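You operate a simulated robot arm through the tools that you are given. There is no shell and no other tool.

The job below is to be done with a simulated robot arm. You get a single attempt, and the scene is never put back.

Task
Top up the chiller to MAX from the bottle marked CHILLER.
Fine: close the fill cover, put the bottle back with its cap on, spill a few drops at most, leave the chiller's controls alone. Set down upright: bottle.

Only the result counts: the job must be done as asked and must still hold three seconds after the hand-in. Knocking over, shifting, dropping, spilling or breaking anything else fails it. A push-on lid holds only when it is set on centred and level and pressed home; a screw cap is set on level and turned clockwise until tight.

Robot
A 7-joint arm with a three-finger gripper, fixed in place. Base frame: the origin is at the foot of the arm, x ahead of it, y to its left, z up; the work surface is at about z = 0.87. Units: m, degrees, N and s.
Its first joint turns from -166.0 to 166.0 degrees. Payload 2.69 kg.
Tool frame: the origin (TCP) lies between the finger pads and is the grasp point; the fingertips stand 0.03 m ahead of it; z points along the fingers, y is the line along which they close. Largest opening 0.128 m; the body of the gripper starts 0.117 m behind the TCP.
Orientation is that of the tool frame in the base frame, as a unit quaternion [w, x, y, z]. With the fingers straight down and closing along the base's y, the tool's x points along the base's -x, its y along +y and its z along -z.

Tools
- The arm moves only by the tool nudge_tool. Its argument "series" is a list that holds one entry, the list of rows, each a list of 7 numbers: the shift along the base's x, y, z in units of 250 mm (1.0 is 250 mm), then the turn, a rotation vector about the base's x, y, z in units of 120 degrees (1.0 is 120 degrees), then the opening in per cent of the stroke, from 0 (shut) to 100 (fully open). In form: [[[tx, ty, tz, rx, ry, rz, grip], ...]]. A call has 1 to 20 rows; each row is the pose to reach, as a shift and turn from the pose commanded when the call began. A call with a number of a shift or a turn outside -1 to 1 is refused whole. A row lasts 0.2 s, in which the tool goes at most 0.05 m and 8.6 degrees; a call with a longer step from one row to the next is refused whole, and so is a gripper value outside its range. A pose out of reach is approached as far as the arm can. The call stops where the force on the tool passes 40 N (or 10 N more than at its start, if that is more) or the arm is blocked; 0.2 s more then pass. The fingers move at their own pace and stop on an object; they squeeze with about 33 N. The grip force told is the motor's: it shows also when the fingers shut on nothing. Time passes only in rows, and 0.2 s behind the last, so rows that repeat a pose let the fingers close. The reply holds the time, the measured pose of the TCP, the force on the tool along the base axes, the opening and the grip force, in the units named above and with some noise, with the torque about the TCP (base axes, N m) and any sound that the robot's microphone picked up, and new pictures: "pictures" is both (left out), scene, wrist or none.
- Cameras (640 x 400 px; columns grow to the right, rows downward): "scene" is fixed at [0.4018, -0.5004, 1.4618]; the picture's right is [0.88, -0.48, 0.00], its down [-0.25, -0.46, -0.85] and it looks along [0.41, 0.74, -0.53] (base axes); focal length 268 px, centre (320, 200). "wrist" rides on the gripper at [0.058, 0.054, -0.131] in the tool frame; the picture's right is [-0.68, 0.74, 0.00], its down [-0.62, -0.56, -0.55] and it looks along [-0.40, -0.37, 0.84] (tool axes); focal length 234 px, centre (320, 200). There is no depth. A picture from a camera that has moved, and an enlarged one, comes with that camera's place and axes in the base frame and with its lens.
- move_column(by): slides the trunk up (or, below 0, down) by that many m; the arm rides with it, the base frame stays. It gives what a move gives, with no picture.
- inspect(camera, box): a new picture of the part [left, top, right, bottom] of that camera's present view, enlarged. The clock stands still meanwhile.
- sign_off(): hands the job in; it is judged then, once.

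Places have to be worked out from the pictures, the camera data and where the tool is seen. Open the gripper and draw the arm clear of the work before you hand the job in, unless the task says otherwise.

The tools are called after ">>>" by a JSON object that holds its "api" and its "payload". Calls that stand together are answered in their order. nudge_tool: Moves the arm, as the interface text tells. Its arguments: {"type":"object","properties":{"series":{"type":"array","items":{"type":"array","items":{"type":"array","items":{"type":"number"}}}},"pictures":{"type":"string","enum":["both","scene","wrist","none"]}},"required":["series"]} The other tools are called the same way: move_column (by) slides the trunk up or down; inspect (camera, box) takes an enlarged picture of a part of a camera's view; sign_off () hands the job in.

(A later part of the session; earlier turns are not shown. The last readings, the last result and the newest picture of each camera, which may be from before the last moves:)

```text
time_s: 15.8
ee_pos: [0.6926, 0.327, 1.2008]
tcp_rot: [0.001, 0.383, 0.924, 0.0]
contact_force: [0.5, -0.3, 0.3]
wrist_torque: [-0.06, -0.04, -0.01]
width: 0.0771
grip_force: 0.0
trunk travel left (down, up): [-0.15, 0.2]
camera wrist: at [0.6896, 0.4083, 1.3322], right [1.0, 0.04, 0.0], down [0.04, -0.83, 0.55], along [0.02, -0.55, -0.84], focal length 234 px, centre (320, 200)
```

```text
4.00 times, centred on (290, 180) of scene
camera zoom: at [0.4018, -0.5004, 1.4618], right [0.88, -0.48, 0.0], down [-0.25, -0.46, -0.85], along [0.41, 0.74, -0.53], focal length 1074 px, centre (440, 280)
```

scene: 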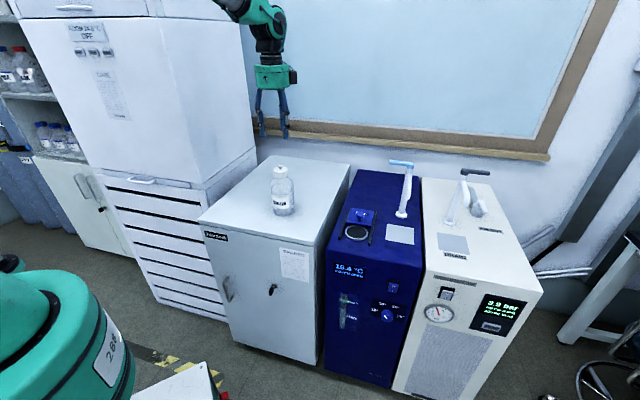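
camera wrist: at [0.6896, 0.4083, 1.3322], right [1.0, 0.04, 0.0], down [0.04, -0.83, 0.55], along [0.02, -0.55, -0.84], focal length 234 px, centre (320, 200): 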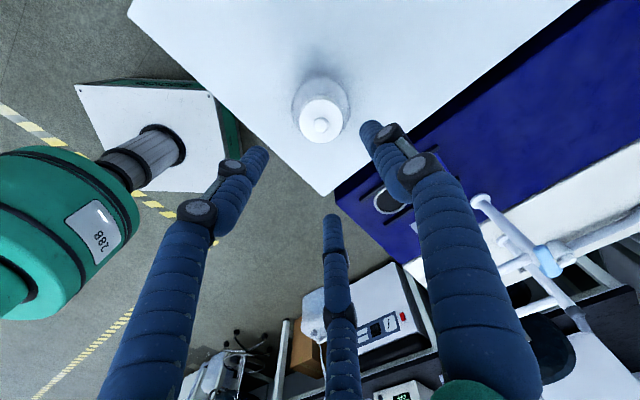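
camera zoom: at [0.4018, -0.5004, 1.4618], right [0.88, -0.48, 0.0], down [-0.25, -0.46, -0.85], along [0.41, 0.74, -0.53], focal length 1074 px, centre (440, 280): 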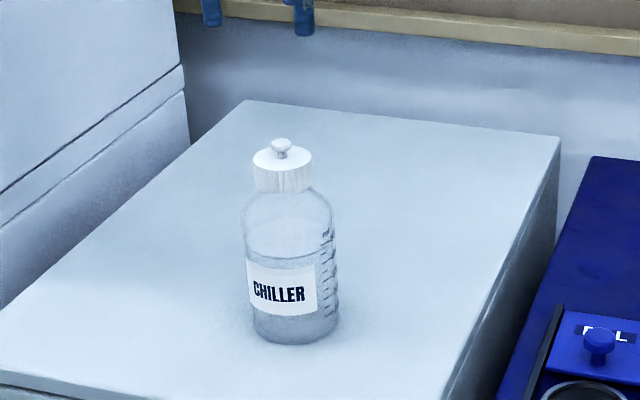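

Both views put the cap centre at about (0.695, 0.333) with its top near z = 1.044. I go down to z ≈ 1.10 above it and check centring before gripping the cap.

>>> {"api": "nudge_tool", "payload": {"series": [[[0.004, 0.02, -0.15, 0, 0, 0, 60], [0.004, 0.02, -0.3, 0, 0, 0, 60], [0.004, 0.02, -0.4, 0, 0, 0, 60], [0.004, 0.02, -0.4, 0, 0, 0, 60]]]}}

>>> {"api": "inspect", "payload": {"camera": "wrist", "box": [240, 60, 420, 240]}}

>>> {"api": "inspect", "payload": {"camera": "scene", "box": [250, 130, 320, 180]}}

```text
time_s: 16.8
ee_pos: [0.6961, 0.3313, 1.1022]
tcp_rot: [0.0, 0.382, 0.924, 0.0]
contact_force: [-0.4, 0.8, -1.1]
wrist_torque: [-0.02, 0.03, 0.01]
width: 0.077
grip_force: 0.0
trunk travel left (down, up): [-0.15, 0.2]
camera wrist: at [0.6928, 0.4126, 1.2329], right [1.0, 0.04, 0.0], down [0.04, -0.84, 0.55], along [0.02, -0.55, -0.84], focal length 234 px, centre (320, 200)
```

scene: 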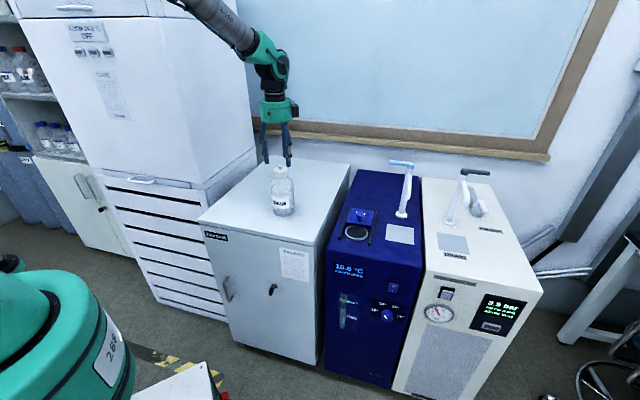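
wrist: 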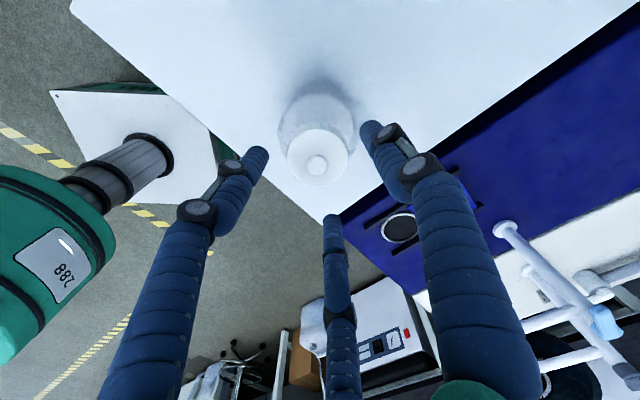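

```text
2.22 times, centred on (330, 150) of wrist
camera zoom: at [0.6928, 0.4126, 1.2329], right [1.0, 0.04, 0.0], down [0.04, -0.84, 0.55], along [0.02, -0.55, -0.84], focal length 520 px, centre (298, 311)
```

zoom: 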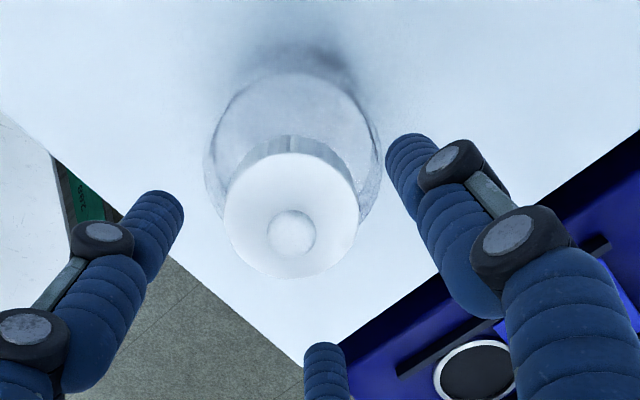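

```text
8.00 times, centred on (285, 155) of scene
camera zoom: at [0.4018, -0.5004, 1.4618], right [0.88, -0.48, 0.0], down [-0.25, -0.46, -0.85], along [0.41, 0.74, -0.53], focal length 2147 px, centre (600, 560)
```

zoom: 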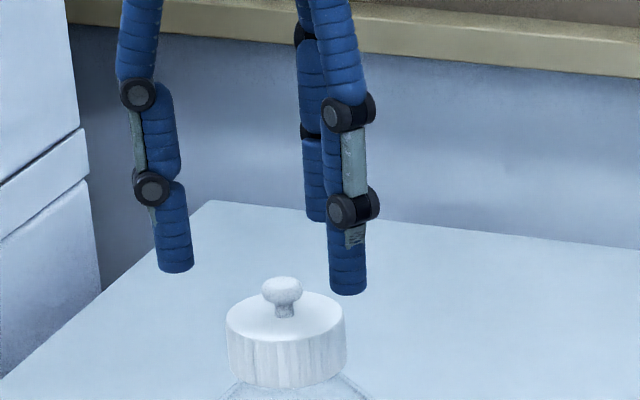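

The cap is centred under the tool at (0.695, 0.333). I lower to TCP z ≈ 1.057 so that the pads surround the cap, then grip it.

>>> {"api": "nudge_tool", "payload": {"series": [[[0, 0, -0.08, 0, 0, 0, 60], [0, 0, -0.15, 0, 0, 0, 60], [0, 0, -0.184, 0, 0, 0, 60], [0, 0, -0.184, 0, 0, 0, 60], [0, 0, -0.184, 0, 0, 0, 0], [0, 0, -0.184, 0, 0, 0, 0], [0, 0, -0.184, 0, 0, 0, 0]]]}}

>>> {"api": "inspect", "payload": {"camera": "scene", "box": [240, 130, 340, 230]}}

```text
time_s: 18.4
ee_pos: [0.6968, 0.3322, 1.0552]
tcp_rot: [0.0, 0.383, 0.924, -0.001]
contact_force: [-1.7, 0.1, -0.2]
wrist_torque: [-0.03, 0.07, 0.0]
width: 0.0506
grip_force: 32.9
trunk travel left (down, up): [-0.15, 0.2]
heard: snap
camera wrist: at [0.6927, 0.4123, 1.1869], right [1.0, 0.04, 0.0], down [0.04, -0.84, 0.55], along [0.02, -0.55, -0.84], focal length 234 px, centre (320, 200)
```

scene: 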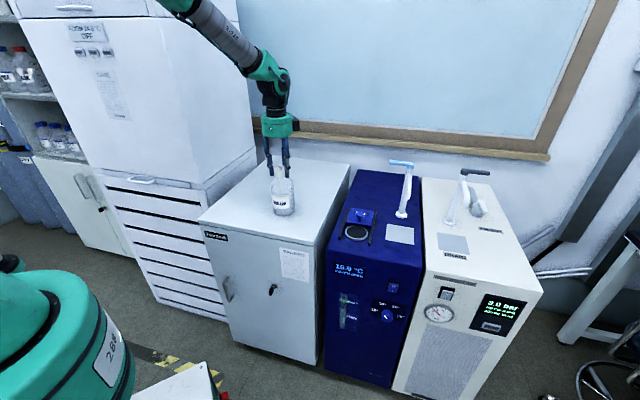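
wrist: 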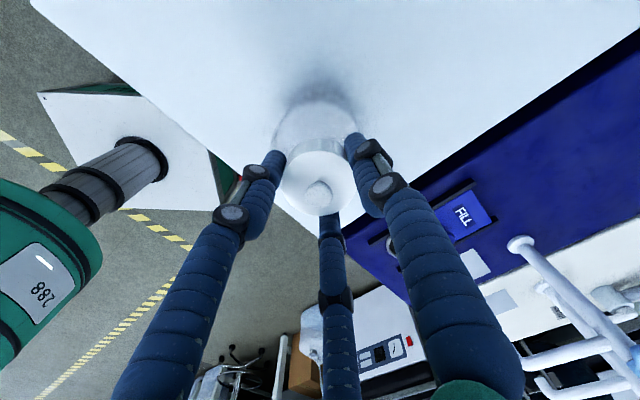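

```text
4.00 times, centred on (290, 180) of scene
camera zoom: at [0.4018, -0.5004, 1.4618], right [0.88, -0.48, 0.0], down [-0.25, -0.46, -0.85], along [0.41, 0.74, -0.53], focal length 1074 px, centre (440, 280)
```

zoom: 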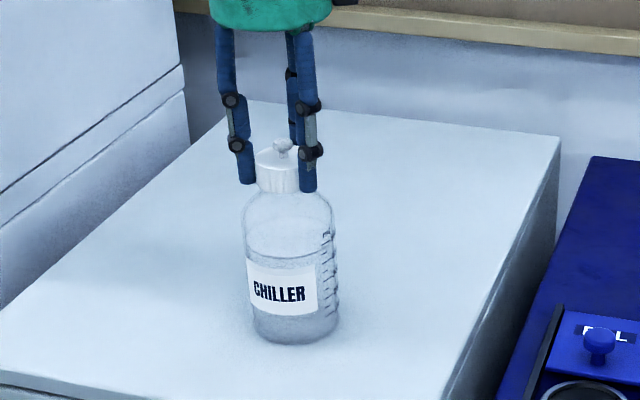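

The cap is gripped (0.0506 m) and a snap was heard, perhaps the lid letting go. I lift just 8 mm, then check whether the cap comes off the bottle.

>>> {"api": "nudge_tool", "payload": {"series": [[[0, 0, 0.01, 0, 0, 0, 0], [0, 0, 0.02, 0, 0, 0, 0], [0, 0, 0.032, 0, 0, 0, 0]]], "pictures": "scene"}}

>>> {"api": "inspect", "payload": {"camera": "scene", "box": [260, 150, 310, 220]}}

>>> {"api": "inspect", "payload": {"camera": "scene", "box": [460, 280, 540, 340]}}

```text
time_s: 19.2
ee_pos: [0.6971, 0.3312, 1.0642]
tcp_rot: [0.0, 0.383, 0.924, -0.001]
contact_force: [-1.4, -0.6, -0.3]
wrist_torque: [0.01, 0.06, -0.01]
width: 0.0503
grip_force: 33.4
trunk travel left (down, up): [-0.15, 0.2]
```

scene: 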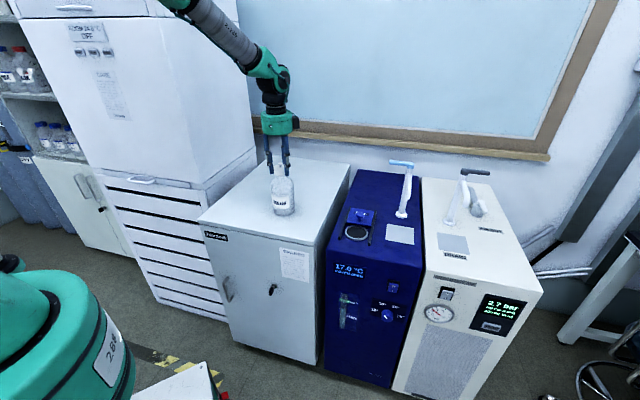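

```text
5.71 times, centred on (285, 185) of scene
camera zoom: at [0.4018, -0.5004, 1.4618], right [0.88, -0.48, 0.0], down [-0.25, -0.46, -0.85], along [0.41, 0.74, -0.53], focal length 1534 px, centre (520, 286)
```

zoom: 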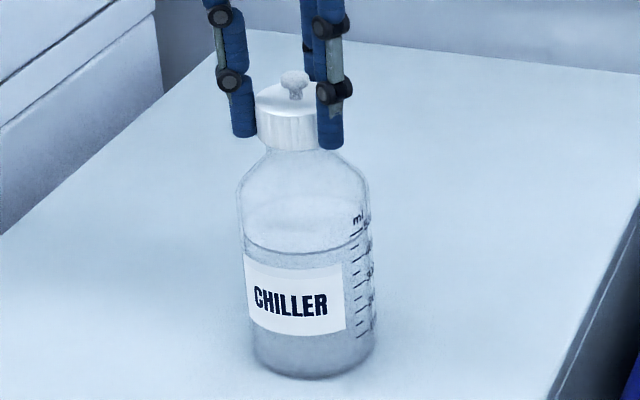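

```text
6.67 times, centred on (500, 310) of scene
camera zoom: at [0.4018, -0.5004, 1.4618], right [0.88, -0.48, 0.0], down [-0.25, -0.46, -0.85], along [0.41, 0.74, -0.53], focal length 1789 px, centre (-880, -533)
```

zoom: 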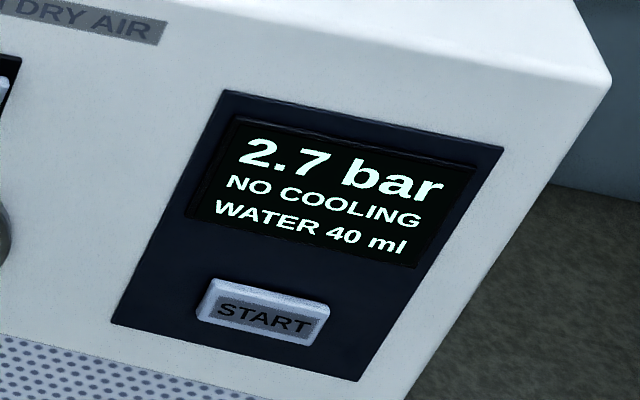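

The bottle stayed put and the cap rose with no load, so the lid is off. I carry it to a free spot at about (0.77, 0.47) on the cabinet, away from the hand's later approach.

>>> {"api": "nudge_tool", "payload": {"series": [[[0, 0, 0.15, 0, 0, 0, 0], [0, 0, 0.32, 0, 0, 0, 0], [0.08, 0.14, 0.36, 0, 0, 0, 0], [0.16, 0.3, 0.36, 0, 0, 0, 0], [0.24, 0.44, 0.34, 0, 0, 0, 0], [0.3, 0.548, 0.24, 0, 0, 0, 0], [0.3, 0.548, 0.06, 0, 0, 0, 0], [0.3, 0.548, -0.12, 0, 0, 0, 0], [0.3, 0.548, -0.3, 0, 0, 0, 0], [0.3, 0.548, -0.48, 0, 0, 0, 0], [0.3, 0.548, -0.6, 0, 0, 0, 0], [0.3, 0.548, -0.6, 0, 0, 0, 0]]]}}

>>> {"api": "inspect", "payload": {"camera": "scene", "box": [260, 130, 340, 220]}}

```text
time_s: 21.8
ee_pos: [0.7711, 0.4719, 0.9127]
tcp_rot: [-0.001, 0.383, 0.924, 0.0]
contact_force: [-1.5, -0.5, 0.3]
wrist_torque: [-0.05, 0.02, 0.02]
width: 0.0498
grip_force: 33.1
trunk travel left (down, up): [-0.15, 0.2]
camera wrist: at [0.7679, 0.5523, 1.044], right [1.0, 0.04, 0.0], down [0.04, -0.84, 0.55], along [0.02, -0.55, -0.84], focal length 234 px, centre (320, 200)
```

scene: 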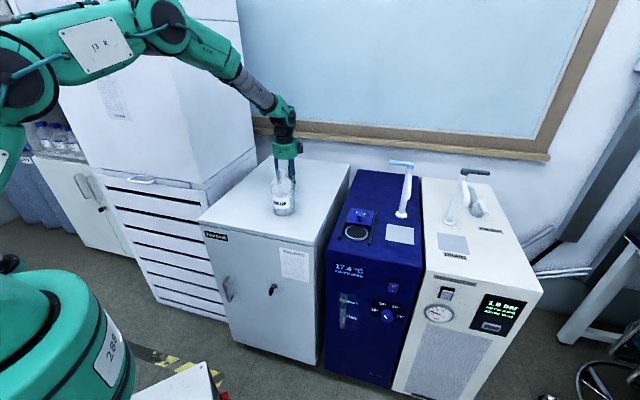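
wrist: 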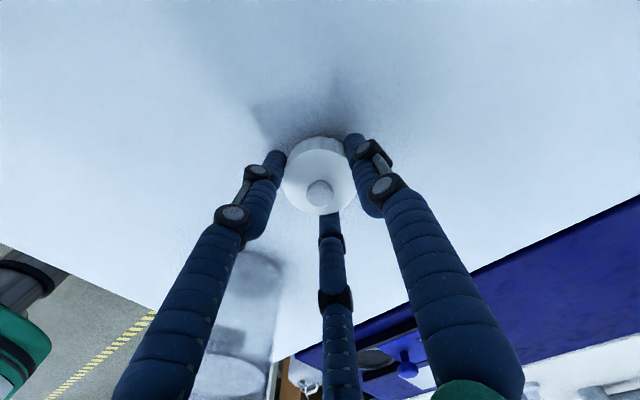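

```text
4.44 times, centred on (300, 175) of scene
camera zoom: at [0.4018, -0.5004, 1.4618], right [0.88, -0.48, 0.0], down [-0.25, -0.46, -0.85], along [0.41, 0.74, -0.53], focal length 1193 px, centre (409, 311)
```

zoom: 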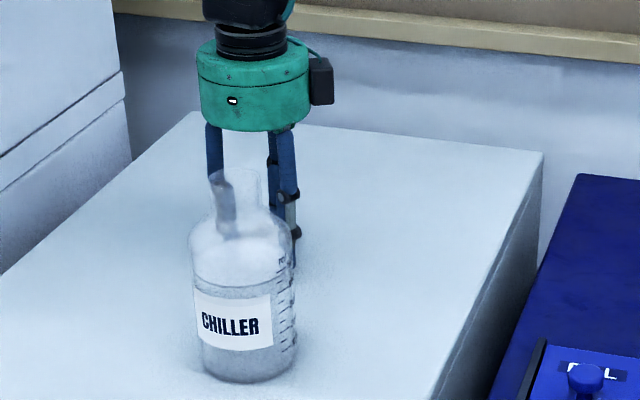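

The cap hangs about 15–20 mm above the cabinet top. I lower in small steps and watch the vertical force.

>>> {"api": "nudge_tool", "payload": {"series": [[[0, 0, -0.02, 0, 0, 0, 0], [0, 0, -0.04, 0, 0, 0, 0], [0, 0, -0.056, 0, 0, 0, 0], [0, 0, -0.056, 0, 0, 0, 0]]], "pictures": "none"}}

```text
time_s: 22.8
ee_pos: [0.7723, 0.4706, 0.9021]
tcp_rot: [0.0, 0.383, 0.924, 0.002]
contact_force: [-1.2, -1.1, 8.3]
wrist_torque: [-0.02, 0.19, 0.03]
width: 0.0497
grip_force: 33.2
trunk travel left (down, up): [-0.15, 0.2]
```

The cap touches down (8 N at TCP z ≈ 0.902). I open the gripper and rise.

>>> {"api": "nudge_tool", "payload": {"series": [[[0, 0, 0, 0, 0, 0, 60], [0, 0, 0, 0, 0, 0, 60], [0, 0, 0.05, 0, 0, 0, 60], [0, 0, 0.2, 0, 0, 0, 60], [0, 0, 0.38, 0, 0, 0, 60], [0, 0, 0.56, 0, 0, 0, 60], [0, 0, 0.74, 0, 0, 0, 60], [0, 0, 0.88, 0, 0, 0, 60]]]}}

>>> {"api": "inspect", "payload": {"camera": "wrist", "box": [240, 60, 420, 240]}}

>>> {"api": "inspect", "payload": {"camera": "scene", "box": [250, 130, 350, 220]}}

```text
time_s: 24.6
ee_pos: [0.7677, 0.4678, 1.1193]
tcp_rot: [0.0, 0.383, 0.924, -0.001]
contact_force: [-0.2, 0.5, -0.5]
wrist_torque: [-0.02, 0.04, 0.02]
width: 0.077
grip_force: 0.0
trunk travel left (down, up): [-0.15, 0.2]
camera wrist: at [0.7648, 0.5472, 1.25], right [1.0, 0.04, 0.0], down [0.04, -0.83, 0.55], along [0.02, -0.55, -0.84], focal length 234 px, centre (320, 200)
```

scene: 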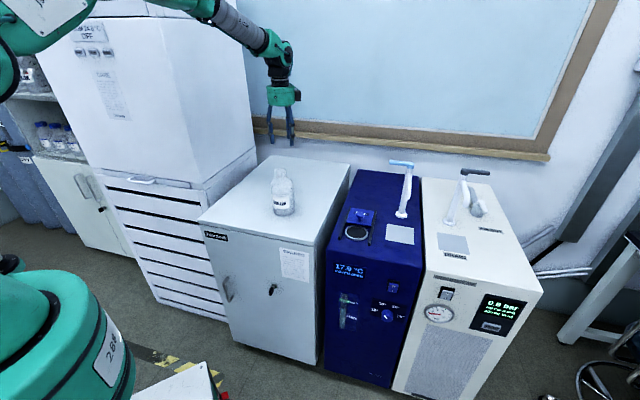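
wrist: 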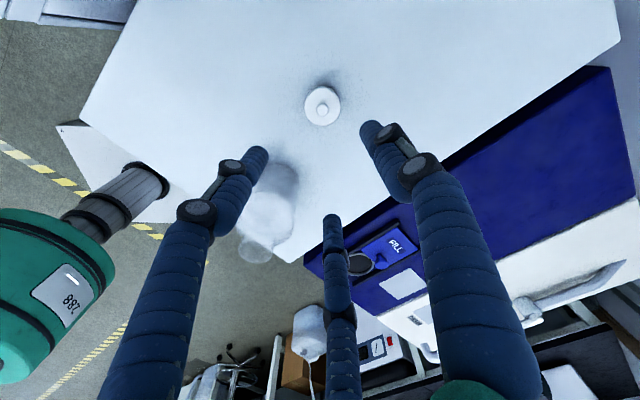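

```text
2.22 times, centred on (330, 150) of wrist
camera zoom: at [0.7648, 0.5472, 1.25], right [1.0, 0.04, 0.0], down [0.04, -0.83, 0.55], along [0.02, -0.55, -0.84], focal length 520 px, centre (298, 311)
```

zoom: 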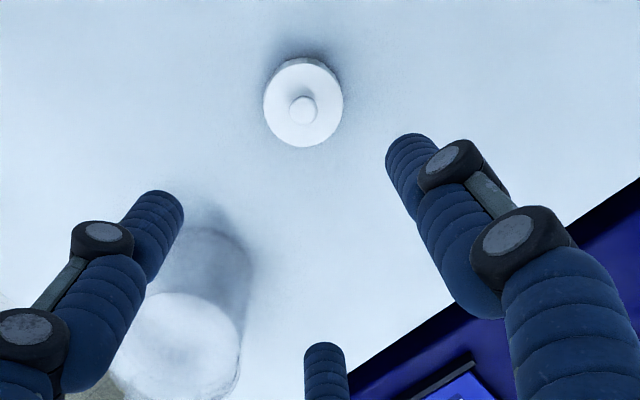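

```text
4.44 times, centred on (300, 175) of scene
camera zoom: at [0.4018, -0.5004, 1.4618], right [0.88, -0.48, 0.0], down [-0.25, -0.46, -0.85], along [0.41, 0.74, -0.53], focal length 1193 px, centre (409, 311)
```

zoom: 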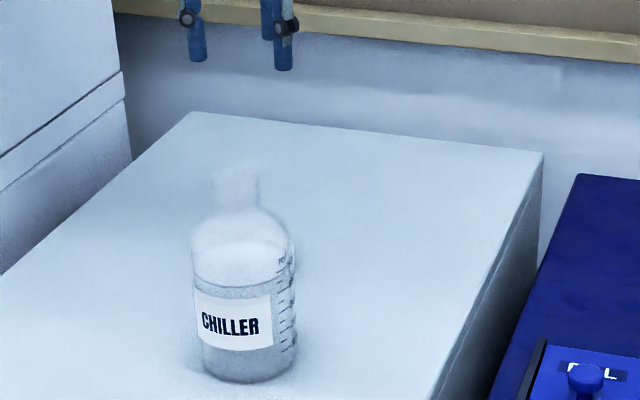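

The cap stands upright at about (0.770, 0.472), and the bottle is open with its mouth near z = 1.045. I move back toward the robot side of the bottle, turning the tool in yaw for a side grasp (heading 20°).

>>> {"api": "nudge_tool", "payload": {"series": [[[-0.096, -0.0836, 0.05, 0, 0, 0.0602, 100], [-0.192, -0.167, 0.1, 0, 0, 0.1204, 100], [-0.288, -0.251, 0.12, 0, 0, 0.1806, 100], [-0.384, -0.334, 0.12, 0, 0, 0.2408, 100], [-0.48, -0.418, 0.12, 0, 0, 0.301, 100], [-0.576, -0.501, 0.12, 0, 0, 0.3611, 100], [-0.672, -0.585, 0.12, 0, 0, 0.4213, 100], [-0.768, -0.668, 0.12, 0, 0, 0.4815, 100], [-0.864, -0.752, 0.12, 0, 0, 0.5417, 100], [-0.864, -0.752, 0.12, 0, 0, 0.5417, 100]]], "pictures": "scene"}}

```text
time_s: 26.8
ee_pos: [0.5528, 0.281, 1.1511]
tcp_rot: [-0.001, -0.175, 0.985, 0.0]
contact_force: [-0.1, -0.3, 0.3]
wrist_torque: [0.03, -0.07, 0.0]
width: 0.1281
grip_force: 0.0
trunk travel left (down, up): [-0.15, 0.2]
```

scene: 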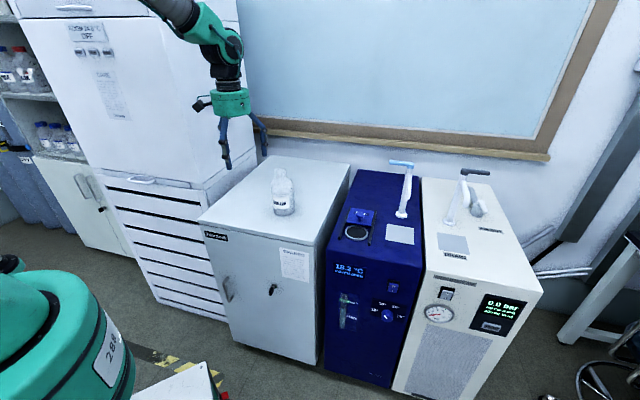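

I pitch the tool from straight down to horizontal (heading 20°) in this place, lowering somewhat while doing so.

>>> {"api": "nudge_tool", "payload": {"series": [[[0, 0, 0, 0.0214, -0.0587, 0, 100], [0, 0, 0, 0.0428, -0.1175, 0, 100], [0, 0, -0.03, 0.0641, -0.1762, 0, 100], [0, 0, -0.06, 0.0855, -0.235, 0, 100], [0, 0, -0.1, 0.1069, -0.2937, 0, 100], [0, 0, -0.14, 0.1283, -0.3525, 0, 100], [0, 0, -0.18, 0.1496, -0.4112, 0, 100], [0, 0, -0.22, 0.171, -0.47, 0, 100], [0, 0, -0.26, 0.1924, -0.5287, 0, 100], [0, 0, -0.3, 0.2138, -0.5875, 0, 100], [0, 0, -0.34, 0.2351, -0.6462, 0, 100], [0, 0, -0.36, 0.2565, -0.705, 0, 100], [0, 0, -0.36, 0.2565, -0.705, 0, 100]]]}}

```text
time_s: 29.6
ee_pos: [0.5555, 0.2864, 1.0687]
tcp_rot: [0.697, -0.126, 0.697, 0.112]
contact_force: [0.2, -0.4, 0.5]
wrist_torque: [0.05, -0.02, 0.0]
width: 0.1279
grip_force: 0.1
out of reach, approached as far as the arm can: row 8, 12, 13
trunk travel left (down, up): [-0.15, 0.2]
camera wrist: at [0.4142, 0.2929, 1.0103], right [-0.25, 0.71, 0.66], down [-0.33, -0.7, 0.63], along [0.91, -0.07, 0.41], focal length 234 px, centre (320, 200)
```

scene: 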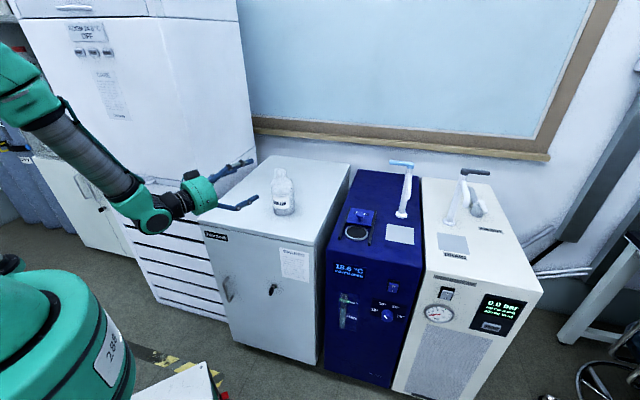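
wrist: 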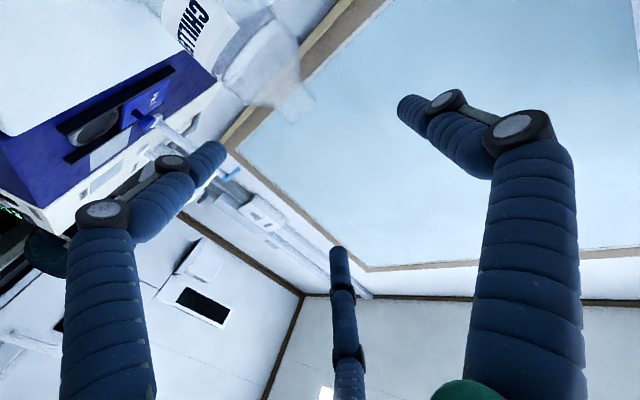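

The tool is horizontal at (0.556, 0.286, 1.069), near a reach limit in this arm shape. Lowering the trunk by 0.10 m brings the TCP to grasp height (~0.967) with the arm shape unchanged.

>>> {"api": "move_column", "payload": {"by": -0.1}}

>>> {"api": "inspect", "payload": {"camera": "wrist", "box": [0, 0, 640, 400]}}

>>> {"api": "inspect", "payload": {"camera": "scene", "box": [160, 130, 320, 240]}}

```text
time_s: 30.9
ee_pos: [0.5546, 0.2859, 0.9701]
tcp_rot: [0.696, -0.125, 0.697, 0.113]
contact_force: [0.4, -0.5, 0.7]
wrist_torque: [-0.04, -0.01, 0.0]
width: 0.128
grip_force: 0.1
trunk travel left (down, up): [-0.05, 0.3]
```

```text
1.00 times, centred on (320, 200) of wrist (not enlarged: the box is as wide or as high as the picture)
camera zoom: at [0.414, 0.2925, 0.911], right [-0.24, 0.71, 0.66], down [-0.33, -0.7, 0.63], along [0.91, -0.07, 0.41], focal length 234 px, centre (320, 200)
```

zoom: 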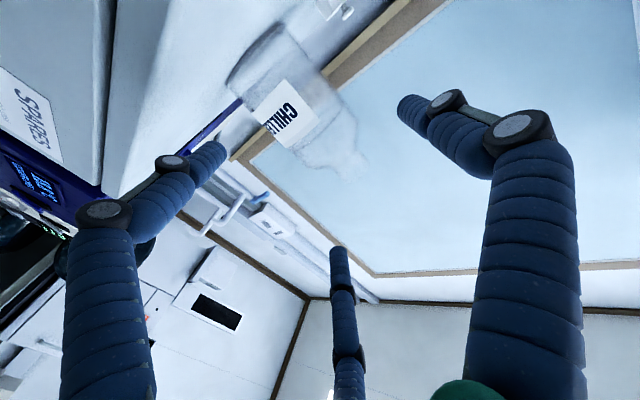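

```text
3.64 times, centred on (240, 185) of scene
camera zoom: at [0.4018, -0.5004, 1.4618], right [0.88, -0.48, 0.0], down [-0.25, -0.46, -0.85], along [0.41, 0.74, -0.53], focal length 976 px, centre (611, 254)
```

zoom: 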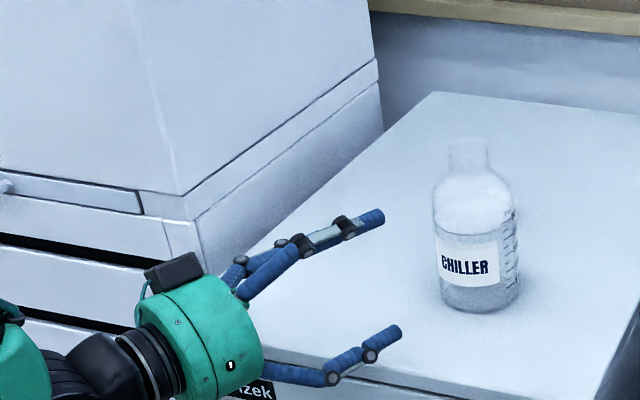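

The hand is level with the bottle body at z ≈ 0.967. I advance 0.08 m along the heading with a 10 mm sideways offset (in case the drawn third finger is real) and check the clearance.

>>> {"api": "nudge_tool", "payload": {"series": [[[0.08, 0.018, 0.012, 0, 0, 0, 100], [0.16, 0.036, 0.012, 0, 0, 0, 100], [0.24, 0.054, 0.012, 0, 0, 0, 100], [0.314, 0.072, 0.012, 0, 0, 0, 100], [0.314, 0.072, 0.012, 0, 0, 0, 100]]]}}

>>> {"api": "inspect", "payload": {"camera": "scene", "box": [200, 140, 320, 230]}}

```text
time_s: 32.1
ee_pos: [0.631, 0.3107, 0.974]
tcp_rot: [0.697, -0.119, 0.699, 0.109]
contact_force: [-0.3, -0.1, 0.4]
wrist_torque: [0.02, -0.02, -0.01]
width: 0.1278
grip_force: 0.1
out of reach, approached as far as the arm can: row 3, 4, 5
trunk travel left (down, up): [-0.05, 0.3]
camera wrist: at [0.4894, 0.3198, 0.9153], right [-0.24, 0.71, 0.67], down [-0.34, -0.7, 0.63], along [0.91, -0.08, 0.4], focal length 234 px, centre (320, 200)
```

scene: 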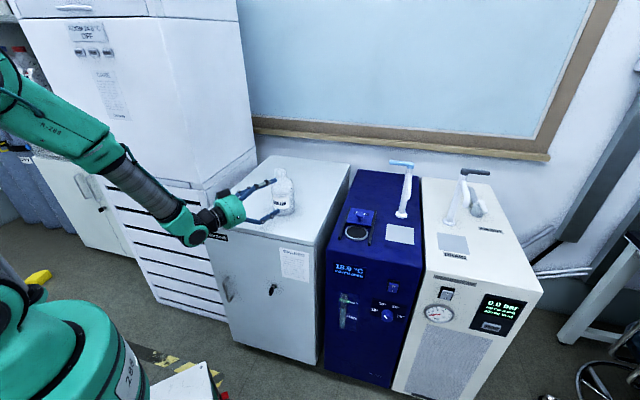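
wrist: 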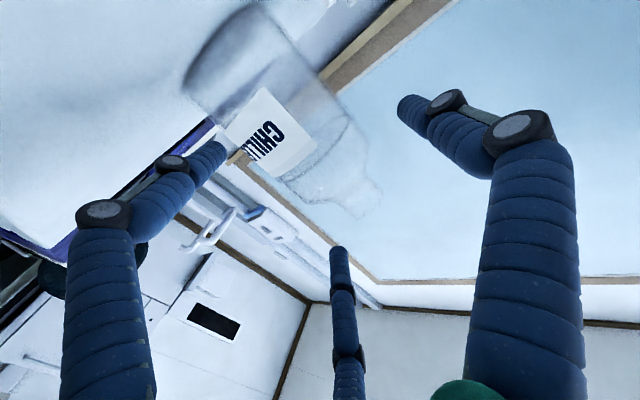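

```text
4.44 times, centred on (260, 185) of scene
camera zoom: at [0.4018, -0.5004, 1.4618], right [0.88, -0.48, 0.0], down [-0.25, -0.46, -0.85], along [0.41, 0.74, -0.53], focal length 1193 px, centre (587, 267)
```

zoom: 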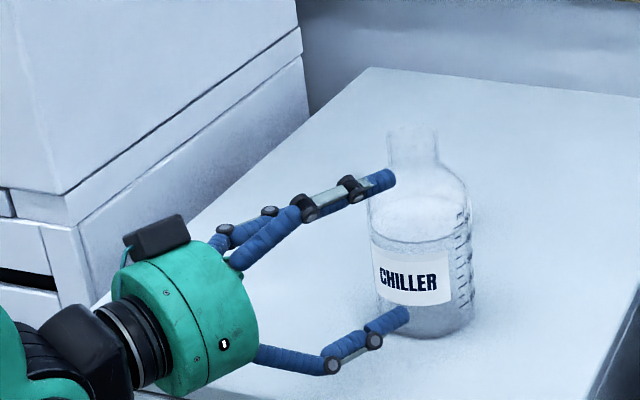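

The arm saturates a few mm short with the hand fully level, so the wrist's upward bend seems limited. The grasp works as well with the hand pitched downward, so I tilt it 30° down in place and read the pose.

>>> {"api": "nudge_tool", "payload": {"series": [[[0, 0, 0, -0.0171, 0.047, 0, 100], [0, 0, 0, -0.0342, 0.094, 0, 100], [0, 0, 0, -0.0513, 0.141, 0, 100], [0, 0, 0, -0.0684, 0.188, 0, 100], [0, 0, 0, -0.0855, 0.235, 0, 100], [0, 0, 0, -0.0855, 0.235, 0, 100]]]}}

>>> {"api": "inspect", "payload": {"camera": "scene", "box": [200, 140, 320, 230]}}

```text
time_s: 33.5
ee_pos: [0.6309, 0.3089, 0.9727]
tcp_rot: [0.491, -0.155, 0.854, 0.077]
contact_force: [-1.0, -0.7, -0.5]
wrist_torque: [0.01, -0.03, 0.02]
width: 0.1278
grip_force: 0.0
trunk travel left (down, up): [-0.05, 0.3]
camera wrist: at [0.4778, 0.3126, 0.9873], right [0.07, 0.82, 0.57], down [0.03, -0.57, 0.82], along [1.0, -0.03, -0.07], focal length 234 px, centre (320, 200)
```

scene: 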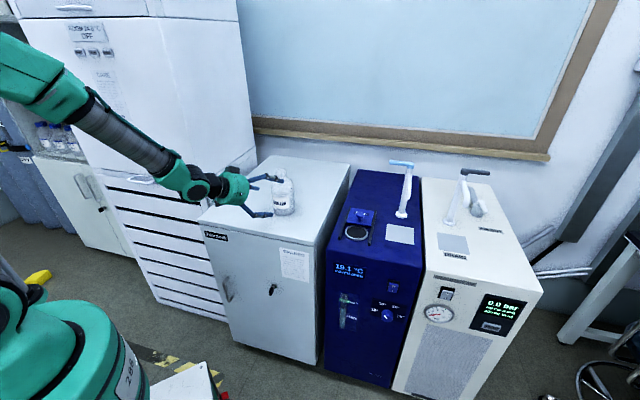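
wrist: 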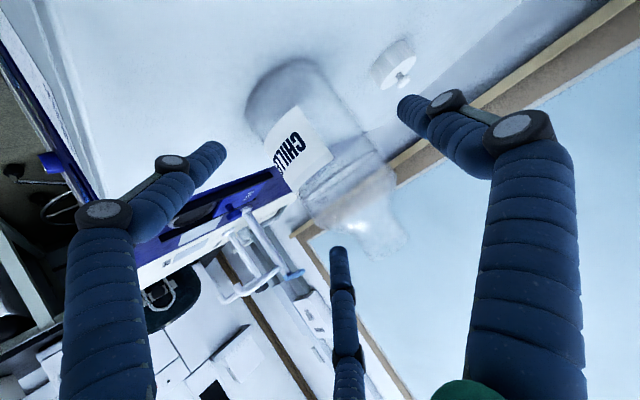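

```text
4.44 times, centred on (260, 185) of scene
camera zoom: at [0.4018, -0.5004, 1.4618], right [0.88, -0.48, 0.0], down [-0.25, -0.46, -0.85], along [0.41, 0.74, -0.53], focal length 1193 px, centre (587, 267)
```

zoom: 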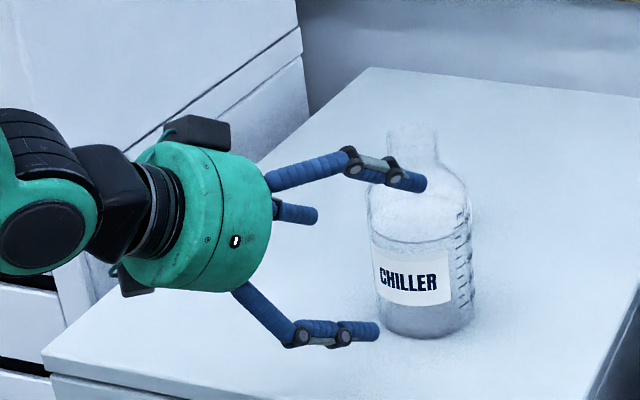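

Tilted to 30° down the pose is reached exactly: TCP (0.631, 0.309, 0.973). I zoom the wrist view to measure the bottle's sideways place between the fingers.

>>> {"api": "inspect", "payload": {"camera": "wrist", "box": [200, 30, 440, 270]}}

```text
1.67 times, centred on (320, 150) of wrist
camera zoom: at [0.4778, 0.3126, 0.9873], right [0.07, 0.82, 0.57], down [0.03, -0.57, 0.82], along [1.0, -0.03, -0.07], focal length 390 px, centre (320, 283)
```

zoom: 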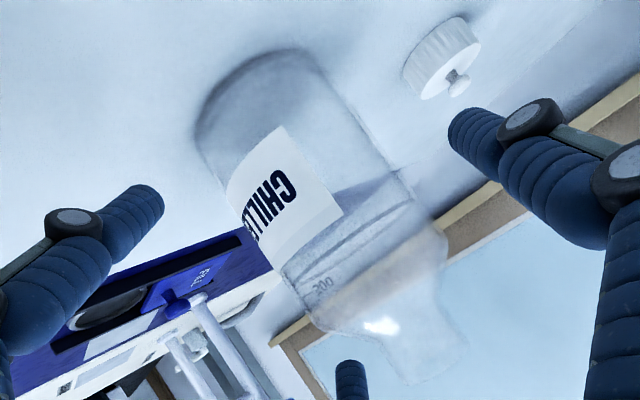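

The bottle's midline matches my estimate (0.697, 0.333). I advance half the remaining distance with an 8 mm offset away from the paired fingers and check.

>>> {"api": "nudge_tool", "payload": {"series": [[[0.04, -0.015, -0.015, 0, 0, 0, 100], [0.09, 0.005, -0.03, 0, 0, 0, 100], [0.15, 0.02, -0.03, 0, 0, 0, 100], [0.15, 0.02, -0.03, 0, 0, 0, 100]]]}}

>>> {"api": "inspect", "payload": {"camera": "scene", "box": [200, 140, 320, 230]}}

>>> {"api": "inspect", "payload": {"camera": "wrist", "box": [200, 30, 440, 270]}}

```text
time_s: 34.5
ee_pos: [0.6684, 0.3131, 0.9636]
tcp_rot: [0.492, -0.156, 0.853, 0.078]
contact_force: [-0.5, 0.1, 0.0]
wrist_torque: [0.0, 0.0, -0.02]
width: 0.1281
grip_force: 0.1
trunk travel left (down, up): [-0.05, 0.3]
camera wrist: at [0.5159, 0.3174, 0.9795], right [0.07, 0.82, 0.57], down [0.03, -0.57, 0.82], along [1.0, -0.04, -0.06], focal length 234 px, centre (320, 200)
```

scene: 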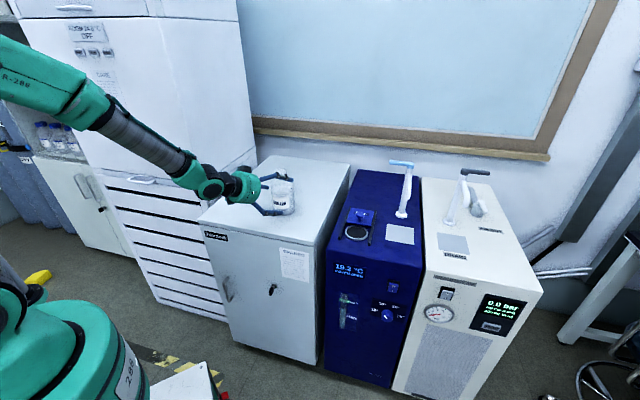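
wrist: 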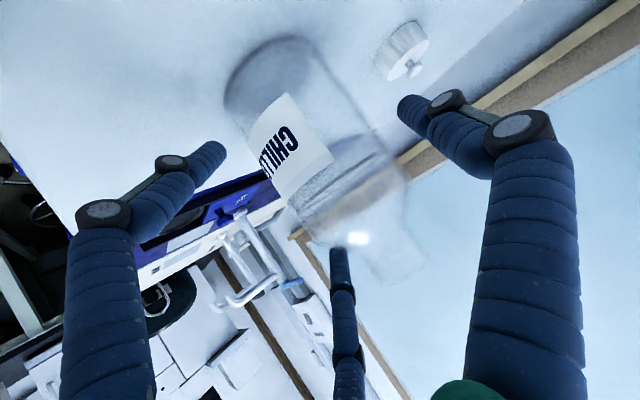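

```text
4.44 times, centred on (260, 185) of scene
camera zoom: at [0.4018, -0.5004, 1.4618], right [0.88, -0.48, 0.0], down [-0.25, -0.46, -0.85], along [0.41, 0.74, -0.53], focal length 1193 px, centre (587, 267)
```

zoom: 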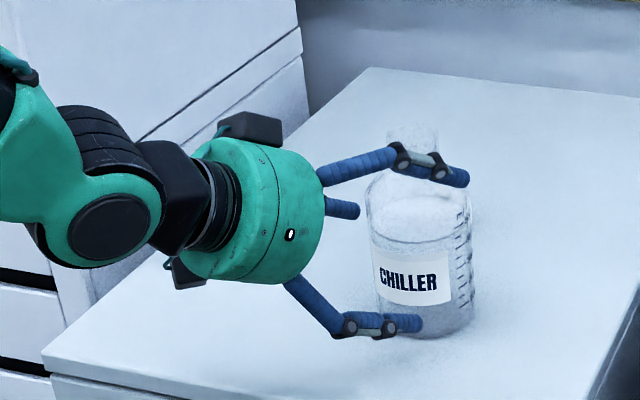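

```text
1.67 times, centred on (320, 150) of wrist
camera zoom: at [0.5159, 0.3174, 0.9795], right [0.07, 0.82, 0.57], down [0.03, -0.57, 0.82], along [1.0, -0.04, -0.06], focal length 390 px, centre (320, 283)
```

zoom: 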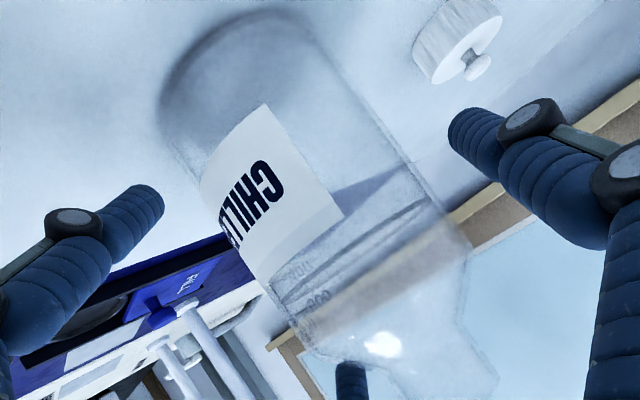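

No contact and the bottle unmoved; it lies 34 mm ahead and 9 mm to the tool's +y side. I advance the rest so the bottle axis comes between the pads.

>>> {"api": "nudge_tool", "payload": {"series": [[[0.045, 0.016, 0, 0, 0, 0, 100], [0.09, 0.032, 0, 0, 0, 0, 100], [0.127, 0.046, 0, 0, 0, 0, 100], [0.127, 0.046, 0, 0, 0, 0, 100]]]}}

>>> {"api": "inspect", "payload": {"camera": "scene", "box": [200, 140, 320, 230]}}

>>> {"api": "inspect", "payload": {"camera": "wrist", "box": [200, 30, 440, 270]}}

```text
time_s: 35.5
ee_pos: [0.6994, 0.3254, 0.9638]
tcp_rot: [0.492, -0.155, 0.853, 0.077]
contact_force: [-0.6, -0.9, -0.6]
wrist_torque: [-0.05, -0.01, 0.0]
width: 0.1281
grip_force: 0.0
trunk travel left (down, up): [-0.05, 0.3]
camera wrist: at [0.5473, 0.3288, 0.9784], right [0.07, 0.82, 0.57], down [0.03, -0.57, 0.82], along [1.0, -0.04, -0.07], focal length 234 px, centre (320, 200)
```

scene: 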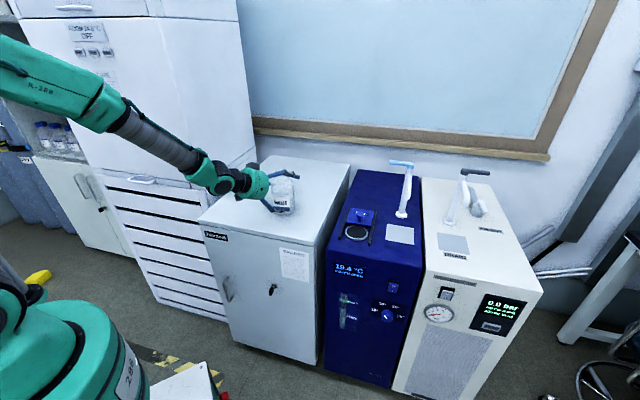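
wrist: 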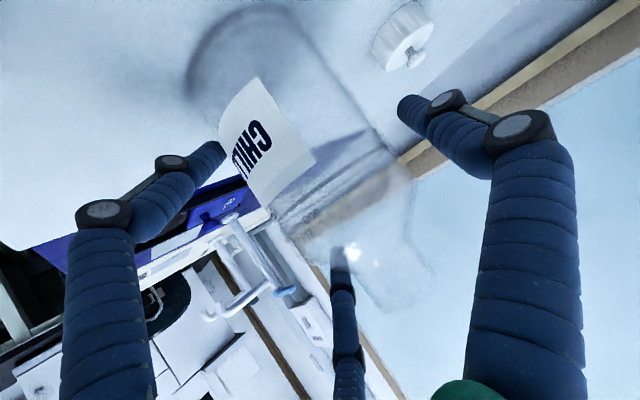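

```text
4.44 times, centred on (260, 185) of scene
camera zoom: at [0.4018, -0.5004, 1.4618], right [0.88, -0.48, 0.0], down [-0.25, -0.46, -0.85], along [0.41, 0.74, -0.53], focal length 1193 px, centre (587, 267)
```

zoom: 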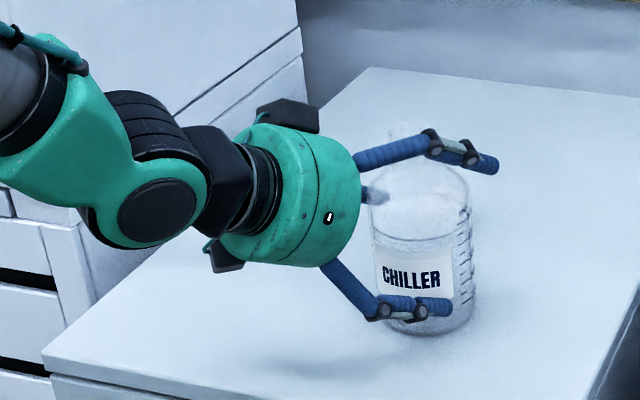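

```text
1.67 times, centred on (320, 150) of wrist
camera zoom: at [0.5473, 0.3288, 0.9784], right [0.07, 0.82, 0.57], down [0.03, -0.57, 0.82], along [1.0, -0.04, -0.07], focal length 390 px, centre (320, 283)
```

zoom: 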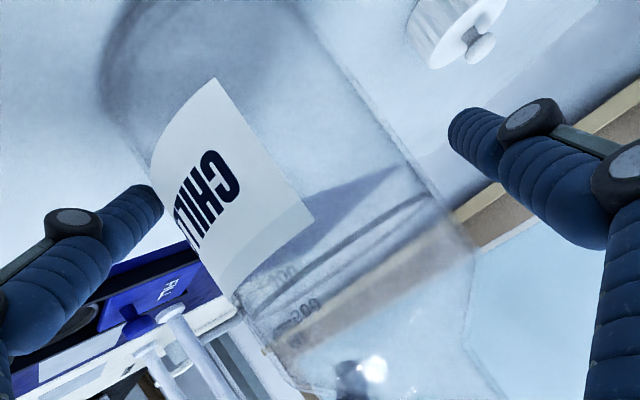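

Nothing touches yet. I centre the tool sideways on the bottle and close the gripper on the body.

>>> {"api": "nudge_tool", "payload": {"series": [[[-0.006, 0.015, 0, 0, 0, 0, 100], [-0.011, 0.03, 0, 0, 0, 0, 100], [-0.011, 0.03, 0, 0, 0, 0, 80], [-0.011, 0.03, 0, 0, 0, 0, 50], [-0.011, 0.03, 0, 0, 0, 0, 0], [-0.011, 0.03, 0, 0, 0, 0, 0], [-0.011, 0.03, 0, 0, 0, 0, 0]]]}}

>>> {"api": "inspect", "payload": {"camera": "scene", "box": [200, 140, 320, 230]}}

>>> {"api": "inspect", "payload": {"camera": "wrist", "box": [200, 30, 440, 270]}}

```text
time_s: 37.1
ee_pos: [0.6975, 0.3339, 0.9649]
tcp_rot: [0.492, -0.155, 0.853, 0.076]
contact_force: [-2.2, -0.3, 2.8]
wrist_torque: [-0.38, 0.07, -0.04]
width: 0.1044
grip_force: 33.6
trunk travel left (down, up): [-0.05, 0.3]
camera wrist: at [0.5446, 0.3369, 0.9796], right [0.07, 0.82, 0.57], down [0.03, -0.57, 0.82], along [1.0, -0.03, -0.06], focal length 234 px, centre (320, 200)
```

scene: 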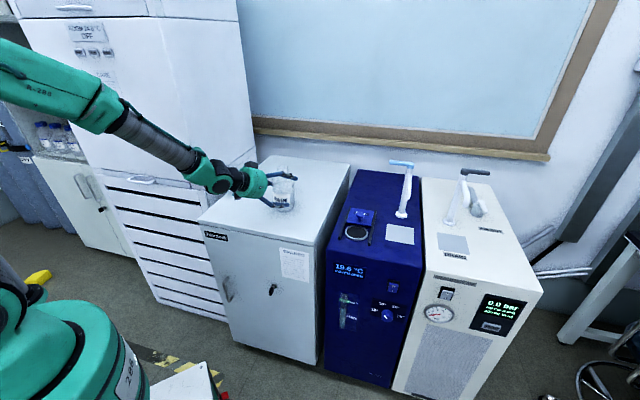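
wrist: 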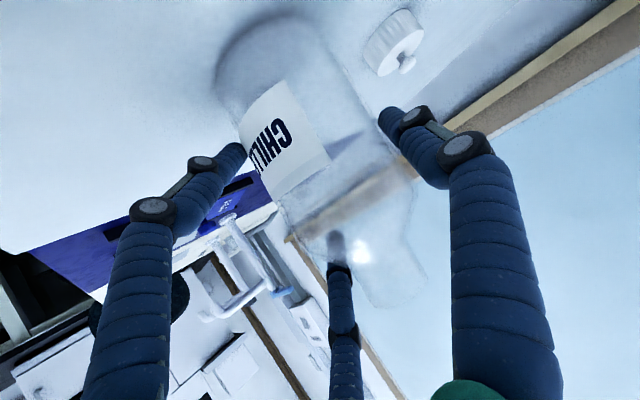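

```text
4.44 times, centred on (260, 185) of scene
camera zoom: at [0.4018, -0.5004, 1.4618], right [0.88, -0.48, 0.0], down [-0.25, -0.46, -0.85], along [0.41, 0.74, -0.53], focal length 1193 px, centre (587, 267)
```

zoom: 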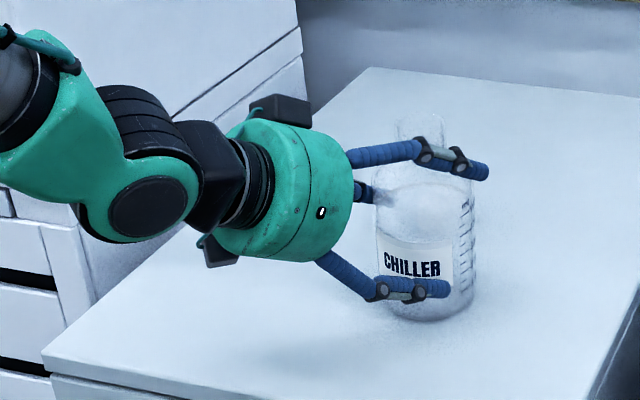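

```text
1.67 times, centred on (320, 150) of wrist
camera zoom: at [0.5446, 0.3369, 0.9796], right [0.07, 0.82, 0.57], down [0.03, -0.57, 0.82], along [1.0, -0.03, -0.06], focal length 390 px, centre (320, 283)
```

zoom: 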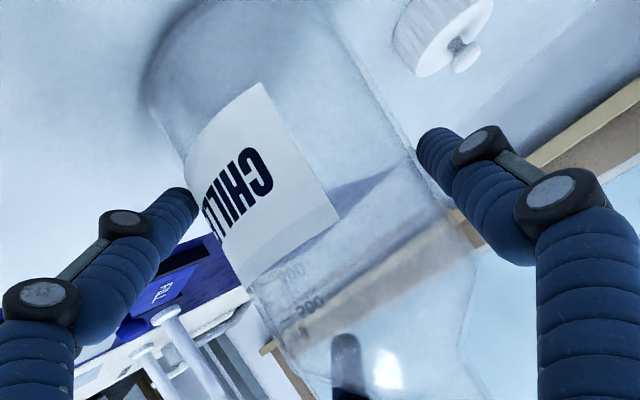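

The fingers stopped at 0.104 m although the body is only about 0.084 m wide, so all three drawn fingers really touch: the thumb is on one side and the lower finger on the other. I look closely at how the bottle stands now.

>>> {"api": "inspect", "payload": {"camera": "scene", "box": [255, 155, 315, 220]}}

```text
6.15 times, centred on (285, 188) of scene
camera zoom: at [0.4018, -0.5004, 1.4618], right [0.88, -0.48, 0.0], down [-0.25, -0.46, -0.85], along [0.41, 0.74, -0.53], focal length 1652 px, centre (535, 277)
```

zoom: 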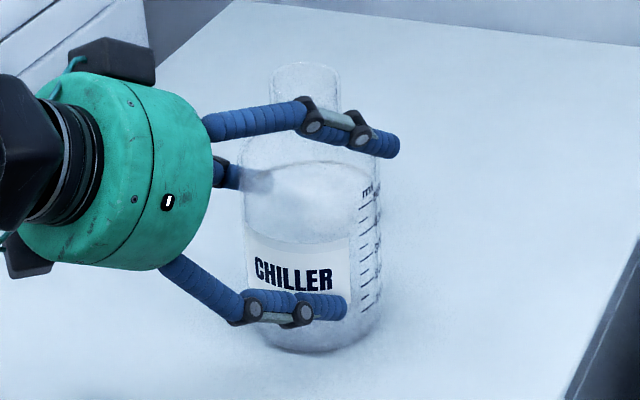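

Three-finger contact is confirmed, and the bottle stands upright but shifted slightly. I open fully to release it, then back straight out along the heading to plan a better, lower side grasp.

>>> {"api": "nudge_tool", "payload": {"series": [[[0, 0, 0, 0, 0, 0, 100], [0, 0, 0, 0, 0, 0, 100], [0.005, -0.014, 0, 0, 0, 0, 100], [-0.05, -0.035, 0.0, 0, 0, 0, 100], [-0.15, -0.07, 0.0, 0, 0, 0, 100], [-0.3, -0.125, 0.05, 0, 0, 0, 100], [-0.46, -0.18, 0.1, 0, 0, 0, 100], [-0.46, -0.18, 0.1, 0, 0, 0, 100]]]}}

>>> {"api": "inspect", "payload": {"camera": "scene", "box": [240, 150, 320, 230]}}

```text
time_s: 38.9
ee_pos: [0.5818, 0.2897, 0.9886]
tcp_rot: [0.492, -0.156, 0.853, 0.077]
contact_force: [0.6, -0.2, 0.5]
wrist_torque: [0.02, -0.01, -0.01]
width: 0.1283
grip_force: 0.0
trunk travel left (down, up): [-0.05, 0.3]
camera wrist: at [0.4287, 0.2926, 1.0032], right [0.07, 0.82, 0.57], down [0.03, -0.57, 0.82], along [1.0, -0.04, -0.06], focal length 234 px, centre (320, 200)
```

scene: 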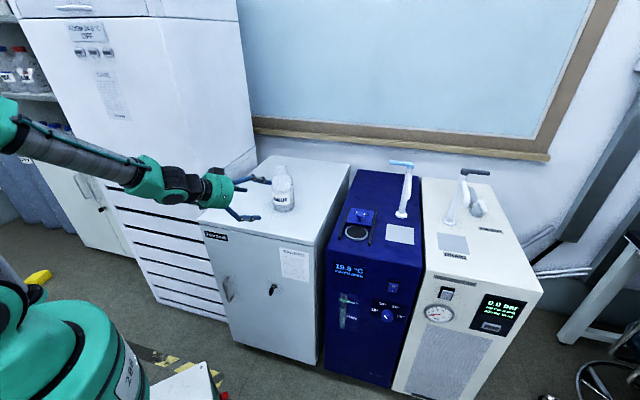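
wrist: 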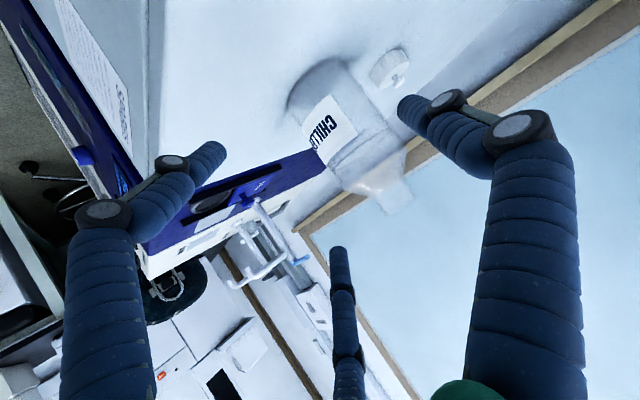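

```text
5.00 times, centred on (280, 190) of scene
camera zoom: at [0.4018, -0.5004, 1.4618], right [0.88, -0.48, 0.0], down [-0.25, -0.46, -0.85], along [0.41, 0.74, -0.53], focal length 1342 px, centre (520, 250)
```

zoom: 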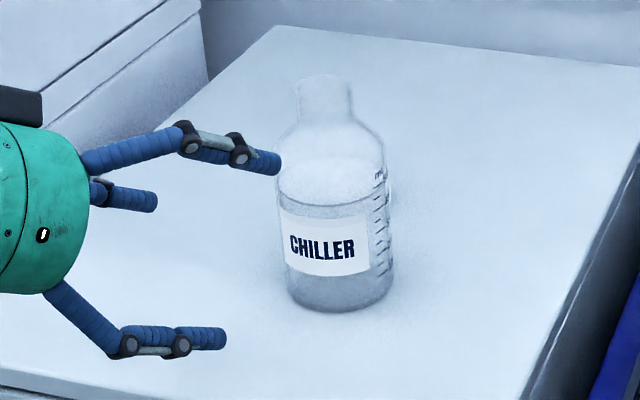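

The bottle stands free and upright at about (0.707, 0.360). Before regrasping I test in free air whether the wrist can make the pouring roll: first pitch up to 12° below level while rising.

>>> {"api": "nudge_tool", "payload": {"series": [[[0, 0, 0.1, 0.0171, -0.047, 0, 100], [0, 0, 0.2, 0.0342, -0.094, 0, 100], [0, 0, 0.3, 0.0513, -0.141, 0, 100], [0, 0, 0.3, 0.0513, -0.141, 0, 100]]], "pictures": "none"}}

```text
time_s: 39.9
ee_pos: [0.5813, 0.2893, 1.0646]
tcp_rot: [0.62, -0.138, 0.766, 0.099]
contact_force: [0.3, 0.0, -0.4]
wrist_torque: [-0.03, 0.01, -0.02]
width: 0.1283
grip_force: 0.1
trunk travel left (down, up): [-0.05, 0.3]
```

That pose is fully reached. Now the roll test: +95° about the heading axis, in free air.

>>> {"api": "nudge_tool", "payload": {"series": [[[0, 0, 0, 0.062, 0.0226, 0, 100], [0, 0, 0, 0.124, 0.0451, 0, 100], [0, 0, 0, 0.186, 0.0677, 0, 100], [0, 0, 0, 0.2481, 0.0903, 0, 100], [0, 0, 0, 0.3101, 0.1128, 0, 100], [0, 0, 0, 0.3721, 0.1354, 0, 100], [0, 0, 0, 0.4341, 0.158, 0, 100], [0, 0, 0, 0.4961, 0.1805, 0, 100], [0, 0, 0, 0.5582, 0.2031, 0, 100], [0, 0, 0, 0.6202, 0.2257, 0, 100], [0, 0, 0, 0.6822, 0.2482, 0, 100], [0, 0, 0, 0.7442, 0.2708, 0, 100], [0, 0, 0, 0.7442, 0.2708, 0, 100]]], "pictures": "scene"}}

```text
time_s: 42.7
ee_pos: [0.5777, 0.2934, 1.0654]
tcp_rot: [0.32, 0.357, 0.609, 0.632]
contact_force: [2.2, -2.8, -5.7]
wrist_torque: [0.42, -0.55, 0.24]
width: 0.1281
grip_force: 0.0
out of reach, approached as far as the arm can: row 2, 3, 4, 5, 6, 7, 8, 9, 10
trunk travel left (down, up): [-0.05, 0.3]
```

scene: 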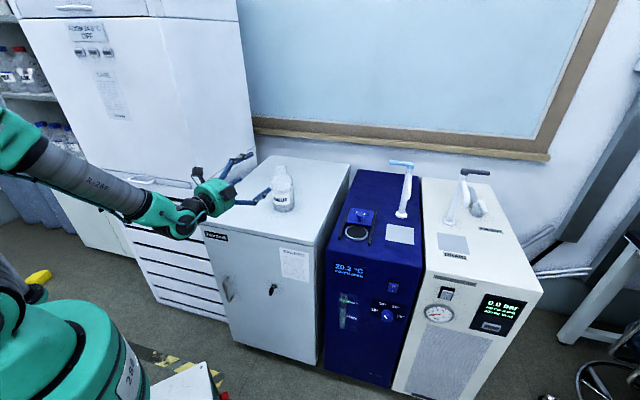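

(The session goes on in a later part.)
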